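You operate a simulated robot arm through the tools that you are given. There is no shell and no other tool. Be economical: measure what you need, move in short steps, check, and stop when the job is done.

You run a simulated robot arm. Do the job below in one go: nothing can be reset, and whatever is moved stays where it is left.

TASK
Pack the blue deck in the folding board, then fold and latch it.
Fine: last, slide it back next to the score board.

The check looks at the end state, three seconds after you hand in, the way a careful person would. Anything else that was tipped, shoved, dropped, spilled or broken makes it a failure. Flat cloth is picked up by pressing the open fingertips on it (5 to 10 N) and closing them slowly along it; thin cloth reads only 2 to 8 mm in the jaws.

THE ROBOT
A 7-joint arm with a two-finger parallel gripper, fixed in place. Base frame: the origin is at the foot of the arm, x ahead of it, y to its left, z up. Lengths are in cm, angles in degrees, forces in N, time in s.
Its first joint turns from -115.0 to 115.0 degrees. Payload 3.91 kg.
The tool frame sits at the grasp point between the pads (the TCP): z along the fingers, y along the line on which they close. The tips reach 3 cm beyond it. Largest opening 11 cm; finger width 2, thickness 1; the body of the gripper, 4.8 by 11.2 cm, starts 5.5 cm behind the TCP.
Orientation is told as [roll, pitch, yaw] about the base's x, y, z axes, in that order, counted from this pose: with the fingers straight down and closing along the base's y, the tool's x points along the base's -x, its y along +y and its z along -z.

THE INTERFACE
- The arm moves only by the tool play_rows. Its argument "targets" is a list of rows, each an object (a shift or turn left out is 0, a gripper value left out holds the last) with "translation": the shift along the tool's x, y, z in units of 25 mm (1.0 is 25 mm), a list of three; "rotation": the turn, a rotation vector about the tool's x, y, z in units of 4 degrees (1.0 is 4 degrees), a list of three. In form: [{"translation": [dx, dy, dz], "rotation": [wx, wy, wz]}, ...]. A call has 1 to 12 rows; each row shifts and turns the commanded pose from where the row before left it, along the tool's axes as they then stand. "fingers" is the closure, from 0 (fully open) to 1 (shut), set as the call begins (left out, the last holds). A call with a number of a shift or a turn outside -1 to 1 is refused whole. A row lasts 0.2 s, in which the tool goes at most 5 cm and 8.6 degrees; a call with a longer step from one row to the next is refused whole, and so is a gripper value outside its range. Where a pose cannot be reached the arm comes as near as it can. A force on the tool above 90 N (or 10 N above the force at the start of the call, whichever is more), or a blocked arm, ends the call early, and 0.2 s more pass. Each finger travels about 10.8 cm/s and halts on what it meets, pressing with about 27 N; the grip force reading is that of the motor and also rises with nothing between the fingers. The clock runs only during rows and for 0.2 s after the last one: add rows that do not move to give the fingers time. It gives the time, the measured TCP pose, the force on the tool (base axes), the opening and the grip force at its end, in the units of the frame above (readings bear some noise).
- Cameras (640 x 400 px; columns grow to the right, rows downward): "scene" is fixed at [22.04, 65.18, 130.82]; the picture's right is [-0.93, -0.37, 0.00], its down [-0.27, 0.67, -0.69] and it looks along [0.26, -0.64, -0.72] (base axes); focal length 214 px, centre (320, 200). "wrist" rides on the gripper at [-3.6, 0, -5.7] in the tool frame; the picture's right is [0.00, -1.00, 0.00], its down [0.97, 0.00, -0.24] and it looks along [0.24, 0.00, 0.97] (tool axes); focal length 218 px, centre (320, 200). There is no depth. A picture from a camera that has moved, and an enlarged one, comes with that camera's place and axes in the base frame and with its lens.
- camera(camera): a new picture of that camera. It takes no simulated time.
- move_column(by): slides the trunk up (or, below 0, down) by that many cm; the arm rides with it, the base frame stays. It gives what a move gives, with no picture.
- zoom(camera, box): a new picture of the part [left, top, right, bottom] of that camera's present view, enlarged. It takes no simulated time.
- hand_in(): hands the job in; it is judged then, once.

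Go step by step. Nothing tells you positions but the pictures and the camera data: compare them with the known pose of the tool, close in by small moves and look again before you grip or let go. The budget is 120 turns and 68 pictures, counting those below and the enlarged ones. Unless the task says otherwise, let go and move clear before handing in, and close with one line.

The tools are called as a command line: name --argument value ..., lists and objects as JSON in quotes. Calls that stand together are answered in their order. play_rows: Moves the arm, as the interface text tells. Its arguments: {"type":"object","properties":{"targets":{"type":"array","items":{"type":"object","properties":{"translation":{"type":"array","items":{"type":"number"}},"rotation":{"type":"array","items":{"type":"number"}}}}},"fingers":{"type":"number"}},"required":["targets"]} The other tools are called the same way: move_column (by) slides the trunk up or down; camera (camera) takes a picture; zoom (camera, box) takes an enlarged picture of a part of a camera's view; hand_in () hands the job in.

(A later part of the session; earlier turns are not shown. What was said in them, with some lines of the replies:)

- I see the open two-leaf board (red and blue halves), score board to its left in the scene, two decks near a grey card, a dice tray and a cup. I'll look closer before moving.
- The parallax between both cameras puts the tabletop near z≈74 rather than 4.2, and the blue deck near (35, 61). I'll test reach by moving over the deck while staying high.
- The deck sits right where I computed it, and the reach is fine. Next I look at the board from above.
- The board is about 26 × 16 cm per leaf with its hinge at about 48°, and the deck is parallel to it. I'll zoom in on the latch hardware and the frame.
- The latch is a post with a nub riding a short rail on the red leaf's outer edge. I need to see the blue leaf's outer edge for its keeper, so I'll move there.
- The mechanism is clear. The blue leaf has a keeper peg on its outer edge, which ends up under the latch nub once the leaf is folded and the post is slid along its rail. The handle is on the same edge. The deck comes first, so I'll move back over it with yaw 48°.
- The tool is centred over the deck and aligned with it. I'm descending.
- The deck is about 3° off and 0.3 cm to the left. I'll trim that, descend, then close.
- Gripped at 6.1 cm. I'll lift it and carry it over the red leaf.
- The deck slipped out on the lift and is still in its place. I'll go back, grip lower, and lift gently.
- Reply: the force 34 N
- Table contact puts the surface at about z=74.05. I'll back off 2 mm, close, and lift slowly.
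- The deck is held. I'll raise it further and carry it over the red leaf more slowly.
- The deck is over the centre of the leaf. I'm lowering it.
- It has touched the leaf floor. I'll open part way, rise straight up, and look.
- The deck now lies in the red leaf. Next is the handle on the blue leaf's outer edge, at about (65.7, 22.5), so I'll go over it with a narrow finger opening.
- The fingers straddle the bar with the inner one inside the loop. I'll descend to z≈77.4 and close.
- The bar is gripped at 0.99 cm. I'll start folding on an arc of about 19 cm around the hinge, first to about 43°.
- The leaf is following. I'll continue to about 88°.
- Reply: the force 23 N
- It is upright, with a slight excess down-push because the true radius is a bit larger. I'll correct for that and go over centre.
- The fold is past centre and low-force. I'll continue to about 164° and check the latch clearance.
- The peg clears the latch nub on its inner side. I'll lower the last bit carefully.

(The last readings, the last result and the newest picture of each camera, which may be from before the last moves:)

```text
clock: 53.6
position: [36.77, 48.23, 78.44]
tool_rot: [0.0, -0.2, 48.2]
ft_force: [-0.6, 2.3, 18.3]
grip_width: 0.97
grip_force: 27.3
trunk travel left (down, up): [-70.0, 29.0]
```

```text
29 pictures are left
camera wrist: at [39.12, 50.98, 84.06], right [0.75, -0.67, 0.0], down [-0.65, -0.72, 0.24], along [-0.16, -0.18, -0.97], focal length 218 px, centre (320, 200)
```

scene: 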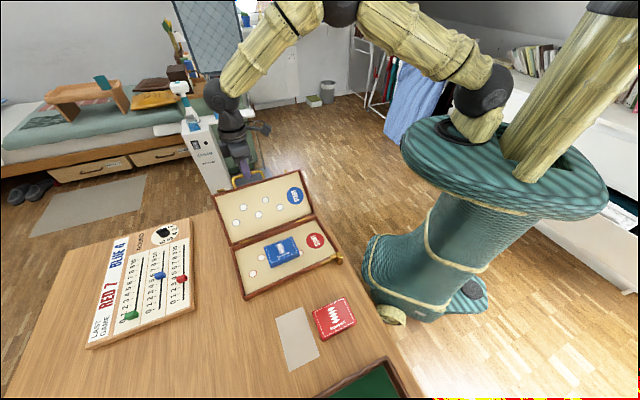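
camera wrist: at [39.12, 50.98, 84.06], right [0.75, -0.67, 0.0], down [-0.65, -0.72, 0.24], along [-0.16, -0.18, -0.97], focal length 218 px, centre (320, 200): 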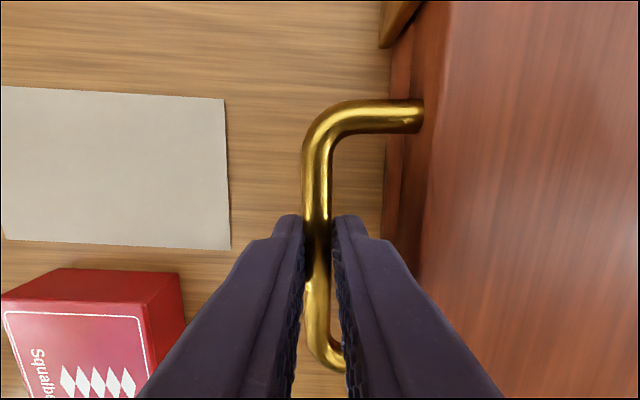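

It is closed against a firm stop. I'll release, rise, and inspect the latch from above.

play_rows --targets '[{"translation": [0, 0, -0.08]}, {}, {}]' --fingers 0.79

play_rows --targets '[{"translation": [0, 0, -0.5]}, {"translation": [0, 0, -0.8]}, {"translation": [0, 0, -0.8]}, {"translation": [0, 0, -0.8]}, {"translation": [0, 0, -0.8]}, {"translation": [0.9, 0, 0]}, {"translation": [0.9, 0, 0]}, {"translation": [0.9, 0, 0]}]'

camera --camera "wrist"

zoom --camera "scene" --box '[220, 200, 380, 300]'

```text
clock: 54.4
position: [36.78, 48.26, 78.41]
tool_rot: [0.0, 0.0, 48.1]
ft_force: [-0.5, 0.8, 0.7]
grip_width: 2.35
grip_force: 0.1
trunk travel left (down, up): [-70.0, 29.0]
```

```text
clock: 56.2
position: [32.25, 43.23, 87.71]
tool_rot: [0.0, 0.1, 48.2]
ft_force: [-0.8, 0.2, 0.6]
grip_width: 2.29
grip_force: 0.1
trunk travel left (down, up): [-70.0, 29.0]
```

```text
28 pictures are left
camera wrist: at [34.6, 45.88, 93.36], right [0.74, -0.67, 0.0], down [-0.65, -0.72, 0.24], along [-0.16, -0.18, -0.97], focal length 218 px, centre (320, 200)
```

wrist: 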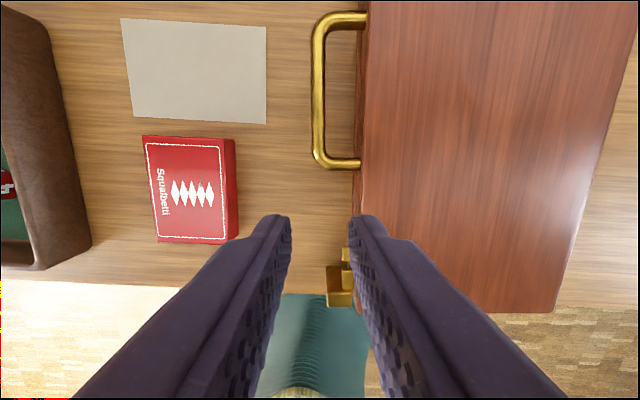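

```text
4.00 times, centred on (300, 250) of scene
camera zoom: at [22.04, 65.18, 130.82], right [-0.93, -0.37, 0.0], down [-0.27, 0.67, -0.69], along [0.26, -0.64, -0.72], focal length 858 px, centre (400, 0)
```

zoom: 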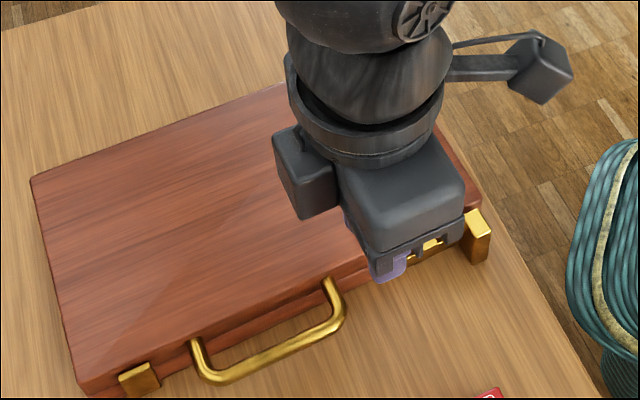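

The board is shut. The post still sits at its open end, so I'll close the fingers and move to its outer side to push it along the rail.

play_rows --targets '[{"translation": [0.9, -0.13, 0]}, {"translation": [0.9, -0.13, 0]}, {"translation": [0.9, -0.13, 0]}, {"translation": [0.9, -0.13, 0]}, {"translation": [0.9, -0.12, 0]}]' --fingers 1

camera --camera "wrist"

zoom --camera "scene" --box '[280, 210, 376, 270]'

```text
clock: 57.4
position: [25.95, 33.68, 87.64]
tool_rot: [0.0, 0.1, 48.0]
ft_force: [0.6, 0.3, -0.3]
grip_width: 0.0
grip_force: 27.1
trunk travel left (down, up): [-70.0, 29.0]
```

```text
26 pictures are left
camera wrist: at [28.27, 36.44, 93.36], right [0.74, -0.67, 0.0], down [-0.65, -0.72, 0.24], along [-0.16, -0.18, -0.97], focal length 218 px, centre (320, 200)
```

wrist: 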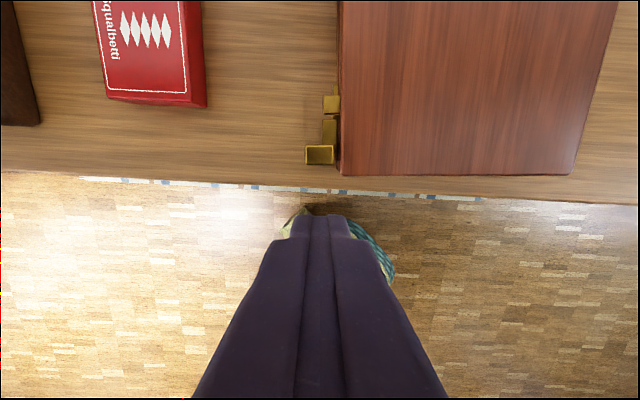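

```text
6.67 times, centred on (328, 240) of scene
camera zoom: at [22.04, 65.18, 130.82], right [-0.93, -0.37, 0.0], down [-0.27, 0.67, -0.69], along [0.26, -0.64, -0.72], focal length 1430 px, centre (267, -67)
```

zoom: 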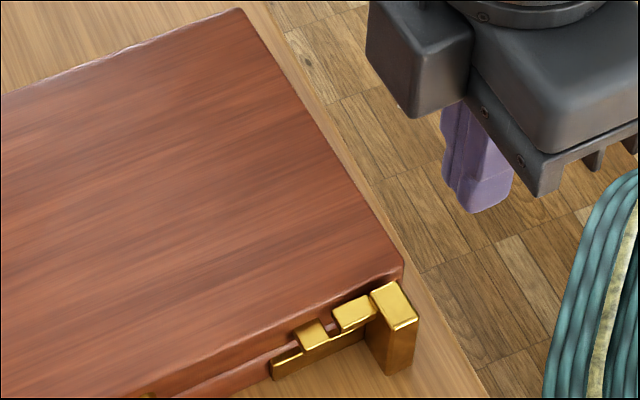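

zoom --camera "wrist" --box '[290, 70, 370, 180]'

zoom --camera "scene" --box '[314, 242, 346, 268]'

```text
3.64 times, centred on (330, 125) of wrist
camera zoom: at [28.27, 36.44, 93.36], right [0.74, -0.67, 0.0], down [-0.65, -0.72, 0.24], along [-0.16, -0.18, -0.97], focal length 794 px, centre (284, 473)
```

zoom: 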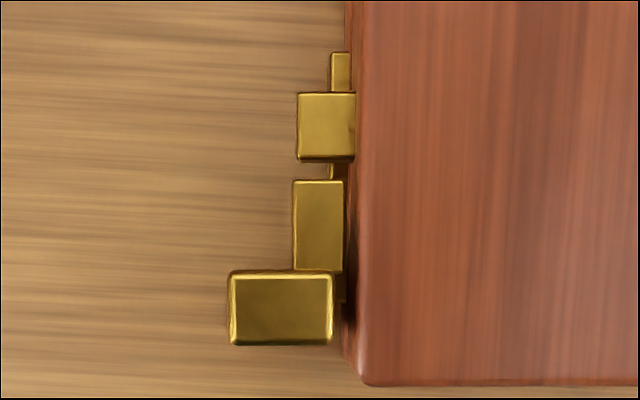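

```text
15.38 times, centred on (330, 255) of scene
camera zoom: at [22.04, 65.18, 130.82], right [-0.93, -0.37, 0.0], down [-0.27, 0.67, -0.69], along [0.26, -0.64, -0.72], focal length 3300 px, centre (166, -646)
```

zoom: 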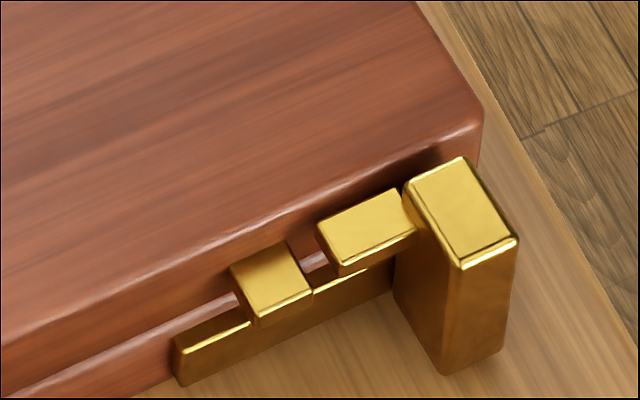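

The post is centred on the tool axis with its near face 1.3 cm ahead of the fingers. I'll lower to z≈78 and push 1.3 + ~2 cm outward along the rail.

play_rows --targets '[{"translation": [0, 0, 0.8]}, {"translation": [0, 0, 0.8]}, {"translation": [0, 0, 0.8]}, {"translation": [0, 0, 0.8]}, {"translation": [0, 0, 0.5]}, {"translation": [0, 0, 0.16]}]'

play_rows --targets '[{"translation": [-0.25, 0, 0]}, {"translation": [-0.2, 0, 0]}, {"translation": [-0.12, 0, 0]}, {"translation": [-0.12, 0, 0]}, {"translation": [-0.12, 0, 0]}, {"translation": [-0.12, 0, 0]}]'

zoom --camera "scene" --box '[300, 230, 364, 270]'

```text
clock: 58.8
position: [25.98, 33.73, 77.88]
tool_rot: [0.0, 0.0, 48.2]
ft_force: [0.2, -0.1, 0.4]
grip_width: 0.01
grip_force: 26.5
trunk travel left (down, up): [-70.0, 29.0]
```

```text
clock: 60.2
position: [27.49, 35.65, 78.13]
tool_rot: [0.0, 0.0, 48.2]
ft_force: [-4.2, -1.5, 0.2]
grip_width: 0.03
grip_force: 27.0
trunk travel left (down, up): [-70.0, 29.0]
```

```text
10.00 times, centred on (332, 250) of scene
camera zoom: at [22.04, 65.18, 130.82], right [-0.93, -0.37, 0.0], down [-0.27, 0.67, -0.69], along [0.26, -0.64, -0.72], focal length 2145 px, centre (200, -300)
```

zoom: 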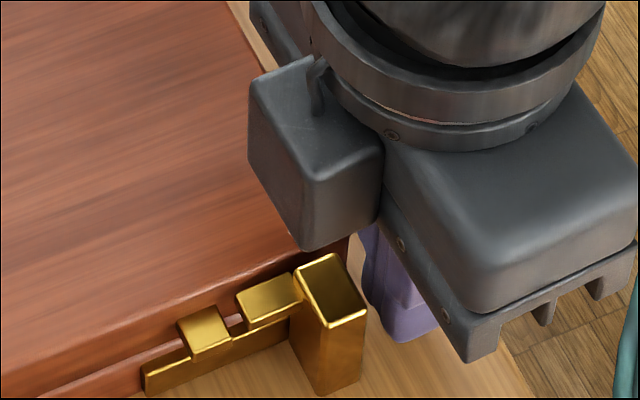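

play_rows --targets '[{"translation": [-0.12, 0, 0]}, {"translation": [-0.12, 0, 0]}, {"translation": [-0.12, 0, 0]}, {"translation": [-0.12, 0, 0]}]'

zoom --camera "scene" --box '[300, 230, 364, 270]'

```text
clock: 61.2
position: [28.19, 36.41, 78.03]
tool_rot: [0.1, 0.0, 48.2]
ft_force: [-4.2, -3.6, 0.6]
grip_width: 0.0
grip_force: 27.1
trunk travel left (down, up): [-70.0, 29.0]
```

```text
10.00 times, centred on (332, 250) of scene
camera zoom: at [22.04, 65.18, 130.82], right [-0.93, -0.37, 0.0], down [-0.27, 0.67, -0.69], along [0.26, -0.64, -0.72], focal length 2145 px, centre (200, -300)
```

zoom: 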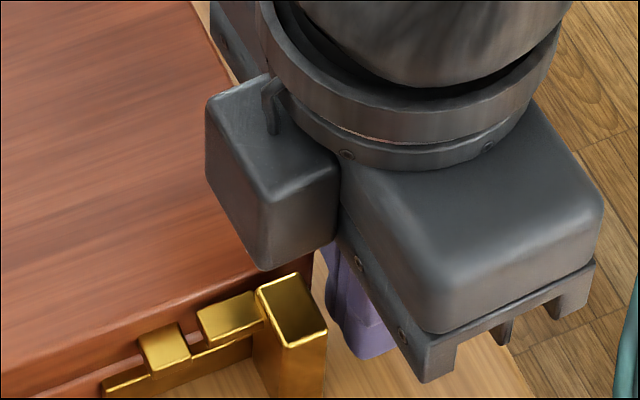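

The whole board slid about 1 cm rather than the latch: the slider is stiffer than the board's friction on the table. Instead I'll squeeze the post against the keeper peg with the fingers closing along the rail. First I back off, rise and turn the gripper 90°.

play_rows --targets '[{"translation": [0.5, 0, 0]}, {"translation": [0.3, 0, 0]}, {"translation": [0, 0, -0.8]}, {"translation": [0, 0, -0.8]}, {"translation": [0, 0, -0.8]}, {"translation": [0, 0, -0.8]}, {"translation": [0, 0, -0.8]}, {"translation": [0, 0.5, -0.6]}]'

play_rows --targets '[{"rotation": [0, 0, -1]}, {"rotation": [0, 0, -1]}, {"rotation": [0, 0, -1]}, {"rotation": [0, 0, -1]}, {"rotation": [0, 0, -1]}, {"rotation": [0, 0, -1]}, {"rotation": [0, 0, -1]}, {"rotation": [0, 0, -1]}, {"rotation": [0, 0, -1]}, {"rotation": [0, 0, -1]}, {"rotation": [0, 0, -1]}, {"rotation": [0, 0, -1]}]' --fingers 0.3

play_rows --targets '[{"rotation": [0, 0, -1]}, {"rotation": [0, 0, -1]}, {"rotation": [0, 0, -1]}, {"rotation": [0, 0, -1]}, {"rotation": [0, 0, -1]}, {"rotation": [0, 0, -1]}, {"rotation": [0, 0, -1]}, {"rotation": [0, 0, -1]}, {"rotation": [0, 0, -1]}, {"rotation": [0, 0, -1]}, {"rotation": [0, 0, -0.5]}]'

camera --camera "wrist"

```text
clock: 63.0
position: [26.02, 35.67, 89.58]
tool_rot: [-0.1, 0.0, 48.2]
ft_force: [0.1, 0.8, -0.7]
grip_width: 0.01
grip_force: 26.7
trunk travel left (down, up): [-70.0, 29.0]
```

```text
clock: 65.6
position: [26.03, 35.79, 89.45]
tool_rot: [0.1, 0.1, 96.2]
ft_force: [-0.6, 0.7, 0.1]
grip_width: 7.69
grip_force: 0.1
trunk travel left (down, up): [-70.0, 29.0]
```

```text
clock: 68.0
position: [26.07, 35.74, 89.54]
tool_rot: [0.0, 0.0, 138.3]
ft_force: [-0.7, 0.6, -0.1]
grip_width: 7.71
grip_force: 0.0
trunk travel left (down, up): [-70.0, 29.0]
```

```text
20 pictures are left
camera wrist: at [23.32, 38.16, 95.18], right [0.67, 0.75, 0.0], down [0.72, -0.65, 0.24], along [0.18, -0.16, -0.97], focal length 218 px, centre (320, 200)
```

wrist: 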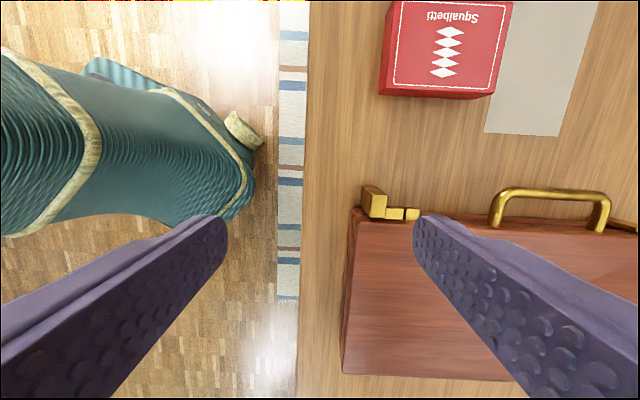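

The view shows the post (image left), nub and keeper, with the board turned about 3.6°. I'll align with the rail, centre over the post–peg pair, and drop to just above it.

play_rows --targets '[{"translation": [0.15, -0.82, 0]}, {"translation": [0.15, -0.82, 0]}, {"translation": [0.14, -0.8, 0]}, {"rotation": [0, 0, 0.9]}, {"translation": [0, 0, 0.7]}, {"translation": [0, 0, 0.7]}, {"translation": [0, 0, 0.7]}, {"translation": [0, 0, 0.7]}]'

camera --camera "wrist"

```text
clock: 69.8
position: [30.97, 39.62, 82.44]
tool_rot: [0.0, 0.0, 134.5]
ft_force: [-0.1, 0.5, -0.1]
grip_width: 7.72
grip_force: 0.0
trunk travel left (down, up): [-70.0, 29.0]
```

```text
19 pictures are left
camera wrist: at [28.32, 42.21, 88.17], right [0.71, 0.7, 0.0], down [0.68, -0.69, 0.24], along [0.17, -0.17, -0.97], focal length 218 px, centre (320, 200)
```

wrist: 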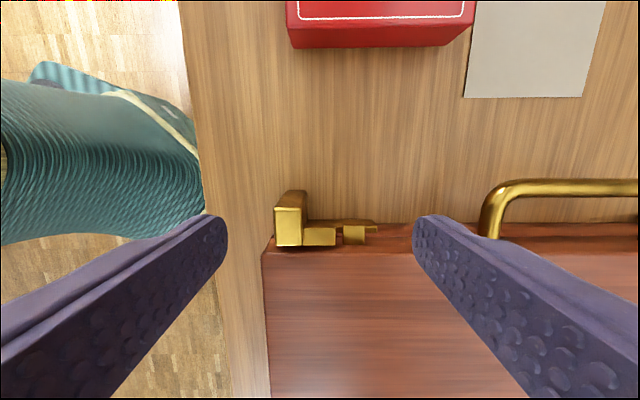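

It's aligned. A small lateral shift, then I descend so the fingertips straddle the post and peg, and squeeze.

play_rows --targets '[{"translation": [0.12, 0, 0]}, {"translation": [0, 0, 0.5]}, {"translation": [0, 0, 0.4]}, {"translation": [0, 0, 0.3]}, {"translation": [0, 0, 0.2]}, {"translation": [0, 0, 0.1]}]'

play_rows --targets '[{}, {}, {}, {}, {}]' --fingers 0.75

camera --camera "wrist"

```text
clock: 71.2
position: [31.1, 39.4, 78.8]
tool_rot: [0.0, 0.0, 134.6]
ft_force: [0.2, -0.6, 0.2]
grip_width: 7.71
grip_force: 0.0
trunk travel left (down, up): [-70.0, 29.0]
```

```text
clock: 72.4
position: [31.13, 39.41, 78.67]
tool_rot: [0.0, 0.0, 134.6]
ft_force: [3.3, 2.9, 1.9]
grip_width: 2.98
grip_force: 26.6
trunk travel left (down, up): [-70.0, 29.0]
```

```text
18 pictures are left
camera wrist: at [28.54, 41.95, 84.44], right [0.71, 0.7, 0.0], down [0.68, -0.69, 0.24], along [0.17, -0.17, -0.97], focal length 218 px, centre (320, 200)
```

wrist: 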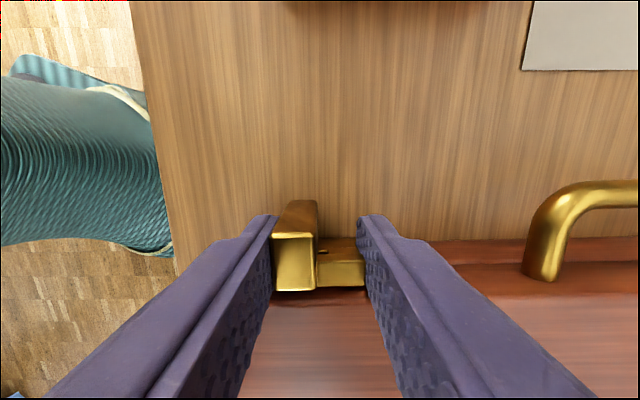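

The slider moved about 2 cm and the nub now covers the keeper. I'll open, rise and check.

play_rows --targets '[{}, {}, {}]' --fingers 0.4

play_rows --targets '[{"translation": [0, 0, -0.5]}, {"translation": [0, 0, -0.8]}, {"translation": [0, 0, -0.8]}, {"translation": [0, 0, -0.8]}, {"translation": [0, 0, -0.8]}, {"translation": [0, 0, -0.8]}, {"translation": [0.5, 0, -0.8]}, {"translation": [0.8, 0.5, -0.8]}, {"translation": [0.8, 0.5, 0]}]'

zoom --camera "scene" --box '[295, 235, 351, 270]'

camera --camera "scene"

```text
clock: 73.2
position: [31.07, 39.34, 78.8]
tool_rot: [0.0, 0.0, 134.6]
ft_force: [0.8, 0.0, -0.3]
grip_width: 6.66
grip_force: 0.1
trunk travel left (down, up): [-70.0, 29.0]
```

```text
clock: 75.2
position: [33.12, 33.75, 94.02]
tool_rot: [0.1, 0.0, 134.7]
ft_force: [0.1, -0.4, -0.7]
grip_width: 6.6
grip_force: 0.0
trunk travel left (down, up): [-70.0, 29.0]
```

```text
11.43 times, centred on (323, 252) of scene
camera zoom: at [22.04, 65.18, 130.82], right [-0.93, -0.37, 0.0], down [-0.27, 0.67, -0.69], along [0.26, -0.64, -0.72], focal length 2451 px, centre (286, -400)
```

zoom: 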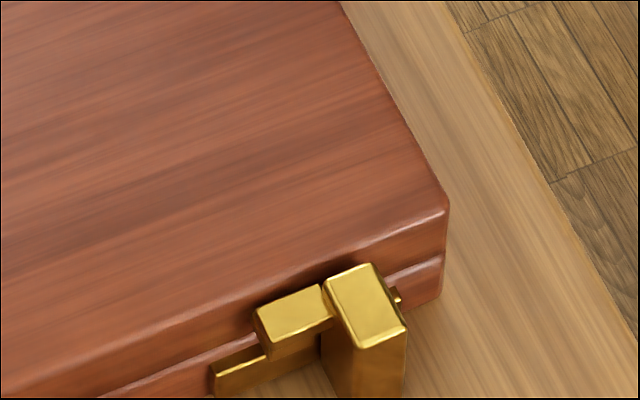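

```text
16 pictures are left
```

scene: 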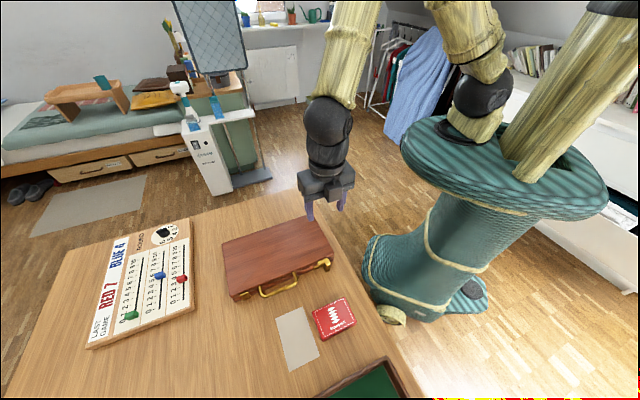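

It is latched: the nub sits over the keeper. The score board's facing edge is about 9 cm from the board's far end. I'll turn back to yaw 48°, open the fingers wide, and push the board's near end squarely with both fingers, which also straightens it.

play_rows --targets '[{"rotation": [0, 0, 1]}, {"rotation": [0, 0, 1]}, {"rotation": [0, 0, 1]}, {"rotation": [0, 0, 1]}, {"rotation": [0, 0, 1]}, {"rotation": [0, 0, 1]}, {"rotation": [0, 0, 1]}, {"rotation": [0, 0, 1]}, {"rotation": [0, 0, 1]}, {"rotation": [0, 0, 1]}, {"rotation": [0, 0, 1]}, {"rotation": [0, 0, 1]}]' --fingers 0

play_rows --targets '[{"rotation": [0, 0, 1]}, {"rotation": [0, 0, 1]}, {"rotation": [0, 0, 1]}, {"rotation": [0, 0, 1]}, {"rotation": [0, 0, 1]}, {"rotation": [0, 0, 1]}, {"rotation": [0, 0, 1]}, {"rotation": [0, 0, 1]}, {"rotation": [0, 0, 1]}, {"rotation": [0, 0, 0.65]}, {"translation": [0.85, -0.94, 0]}, {"translation": [0.85, -0.94, 0]}]'

camera --camera "wrist"

```text
clock: 77.8
position: [33.06, 33.74, 94.03]
tool_rot: [0.0, 0.0, 86.5]
ft_force: [0.7, 0.9, -0.1]
grip_width: 11.02
grip_force: 0.1
trunk travel left (down, up): [-70.0, 29.0]
```

```text
clock: 80.4
position: [33.79, 27.43, 93.95]
tool_rot: [0.0, 0.0, 47.9]
ft_force: [-0.1, -0.3, -0.2]
grip_width: 11.01
grip_force: 0.1
trunk travel left (down, up): [-70.0, 29.0]
```

```text
15 pictures are left
camera wrist: at [36.12, 30.19, 99.72], right [0.74, -0.67, 0.0], down [-0.65, -0.72, 0.24], along [-0.16, -0.18, -0.97], focal length 218 px, centre (320, 200)
```

wrist: 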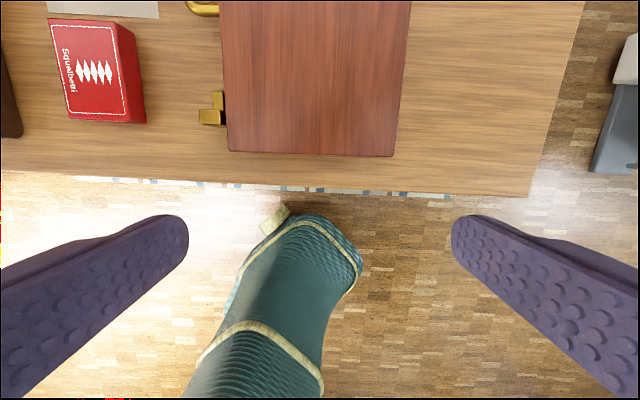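

play_rows --targets '[{"translation": [0, 0.3, 0.5]}, {"translation": [0, 0, 0.95]}, {"translation": [0, 0, 0.95]}, {"translation": [0, 0, 0.95]}, {"translation": [0, 0, 0.95]}, {"translation": [0, 0, 0.95]}, {"translation": [0, 0, 0.75]}, {"translation": [0, 0, 0.4]}]'

play_rows --targets '[{"translation": [-0.35, 0, 0]}, {"translation": [-0.25, 0, 0]}, {"translation": [-0.2, 0, 0]}, {"translation": [-0.2, 0, 0]}, {"translation": [-0.2, 0, 0]}, {"translation": [-0.2, 0, 0]}, {"translation": [-0.2, 0, 0]}, {"translation": [-0.2, 0, 0]}, {"translation": [-0.2, 0, 0]}, {"translation": [-0.2, 0, 0]}]'

camera --camera "scene"

```text
clock: 82.2
position: [33.16, 28.16, 78.08]
tool_rot: [0.0, 0.0, 48.0]
ft_force: [-0.3, 0.9, -0.2]
grip_width: 10.98
grip_force: 0.0
trunk travel left (down, up): [-70.0, 29.0]
```

```text
clock: 84.4
position: [36.9, 32.12, 78.07]
tool_rot: [-0.1, 0.0, 48.0]
ft_force: [-2.1, -3.3, 0.8]
grip_width: 11.0
grip_force: 0.1
trunk travel left (down, up): [-70.0, 29.0]
```

```text
14 pictures are left
```

scene: 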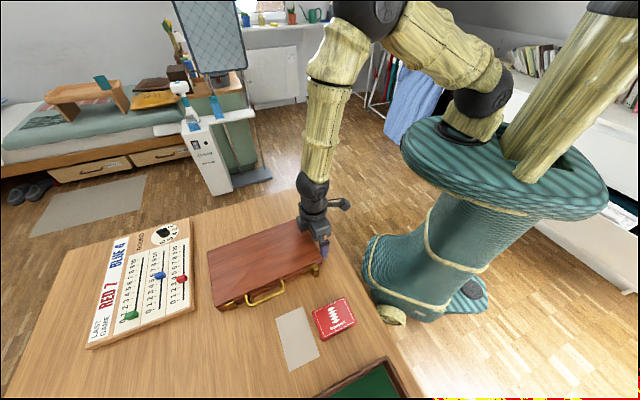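

The board is sliding well and straight, with a gap of about 5 cm left. I'll push 2.5 cm more, then measure closely.

play_rows --targets '[{"translation": [-0.2, 0, 0]}, {"translation": [-0.2, 0, 0]}, {"translation": [-0.2, 0, 0]}, {"translation": [-0.2, 0, 0]}, {"translation": [-0.2, 0, 0]}]'

zoom --camera "scene" --box '[150, 200, 310, 330]'

```text
clock: 85.6
position: [38.43, 34.0, 78.05]
tool_rot: [0.0, 0.1, 48.0]
ft_force: [-2.8, -4.9, 2.1]
grip_width: 11.04
grip_force: 0.0
trunk travel left (down, up): [-70.0, 29.0]
```

```text
3.08 times, centred on (230, 265) of scene
camera zoom: at [22.04, 65.18, 130.82], right [-0.93, -0.37, 0.0], down [-0.27, 0.67, -0.69], along [0.26, -0.64, -0.72], focal length 660 px, centre (597, 0)
```

zoom: 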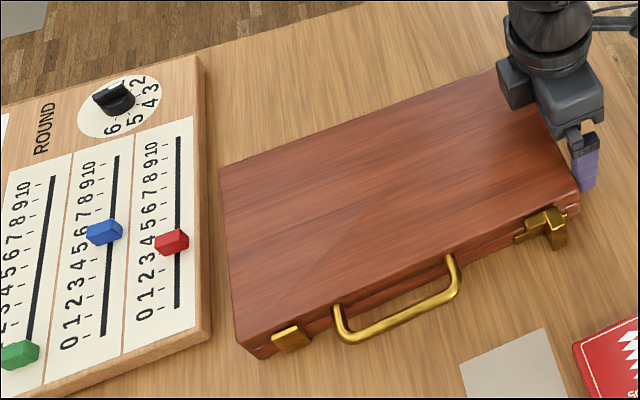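

The board is parallel with a gap of about 2–3 cm. One last nudge of 0.8 cm, then I back off and verify.

play_rows --targets '[{"translation": [-0.12, 0, 0]}, {"translation": [-0.12, 0, 0]}, {"translation": [-0.1, 0, 0]}]'

play_rows --targets '[{"translation": [0.3, 0, 0]}, {"translation": [0.4, 0, 0]}, {"translation": [0.2, 0, -0.5]}, {"translation": [0, 0, -0.8]}, {"translation": [0, 0, -0.8]}, {"translation": [0, 0, -0.8]}, {"translation": [0, 0, -0.8]}, {"translation": [0, 0, -0.8]}, {"translation": [0, 0, -0.8]}, {"translation": [0, 0, -0.8]}, {"translation": [0, 0, -0.8]}]'

zoom --camera "scene" --box '[150, 200, 310, 330]'

camera --camera "wrist"

```text
clock: 86.4
position: [39.05, 34.66, 77.94]
tool_rot: [0.0, 0.0, 48.0]
ft_force: [-3.2, -3.3, 1.4]
grip_width: 11.0
grip_force: 0.1
trunk travel left (down, up): [-70.0, 29.0]
```

```text
clock: 88.8
position: [37.62, 33.03, 95.35]
tool_rot: [-0.1, 0.1, 48.0]
ft_force: [-1.0, 0.3, 0.1]
grip_width: 11.02
grip_force: 0.1
trunk travel left (down, up): [-70.0, 29.0]
```

```text
3.08 times, centred on (230, 265) of scene
camera zoom: at [22.04, 65.18, 130.82], right [-0.93, -0.37, 0.0], down [-0.27, 0.67, -0.69], along [0.26, -0.64, -0.72], focal length 660 px, centre (597, 0)
```

zoom: 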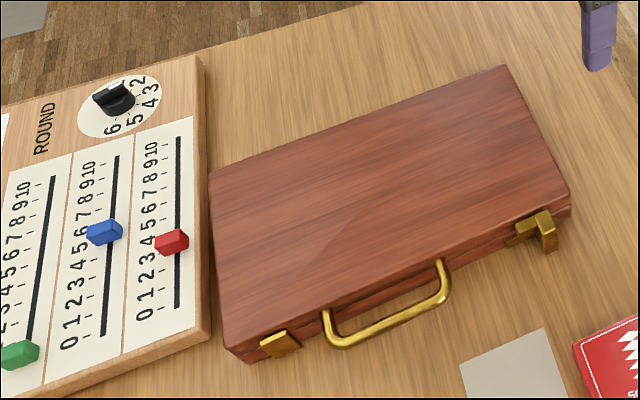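

```text
11 pictures are left
camera wrist: at [39.93, 35.69, 101.0], right [0.74, -0.67, 0.0], down [-0.65, -0.72, 0.24], along [-0.16, -0.18, -0.97], focal length 218 px, centre (320, 200)
```

wrist: 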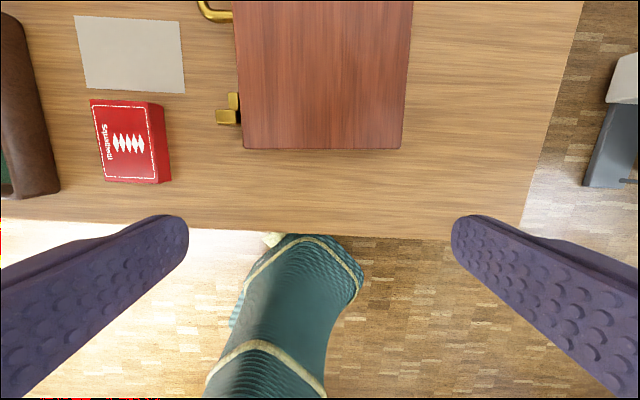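

The board is next to the score board and the score board hasn't moved. One last check of the latch.

zoom --camera "scene" --box '[265, 245, 305, 270]'

```text
16.00 times, centred on (285, 258) of scene
camera zoom: at [22.04, 65.18, 130.82], right [-0.93, -0.37, 0.0], down [-0.27, 0.67, -0.69], along [0.26, -0.64, -0.72], focal length 3432 px, centre (880, -720)
```

zoom: 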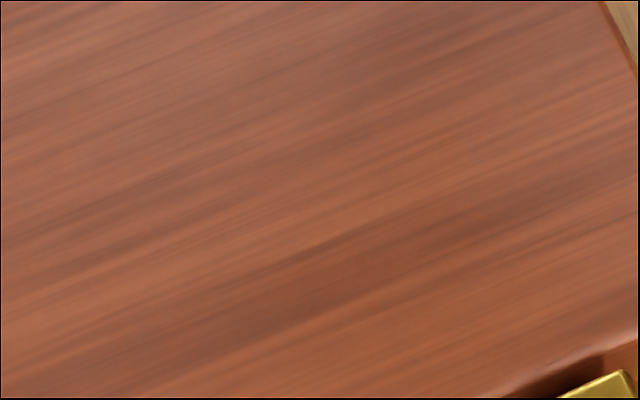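

zoom --camera "scene" --box '[265, 260, 305, 285]'

```text
16.00 times, centred on (285, 272) of scene
camera zoom: at [22.04, 65.18, 130.82], right [-0.93, -0.37, 0.0], down [-0.27, 0.67, -0.69], along [0.26, -0.64, -0.72], focal length 3432 px, centre (880, -960)
```

zoom: 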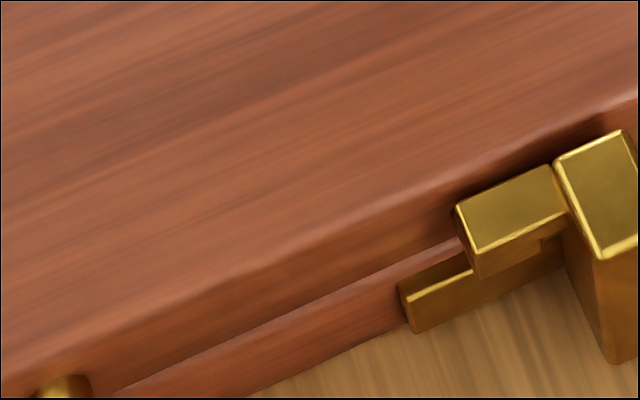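

The latch is engaged, the board is shut flush next to the score board, and the arm is clear, so I'm handing in.

hand_in

```text
The job is handed in.
```

The blue deck is packed in the folding board, which is folded, latched and slid back to about 1–2 cm from the score board; I saw nothing else moved.
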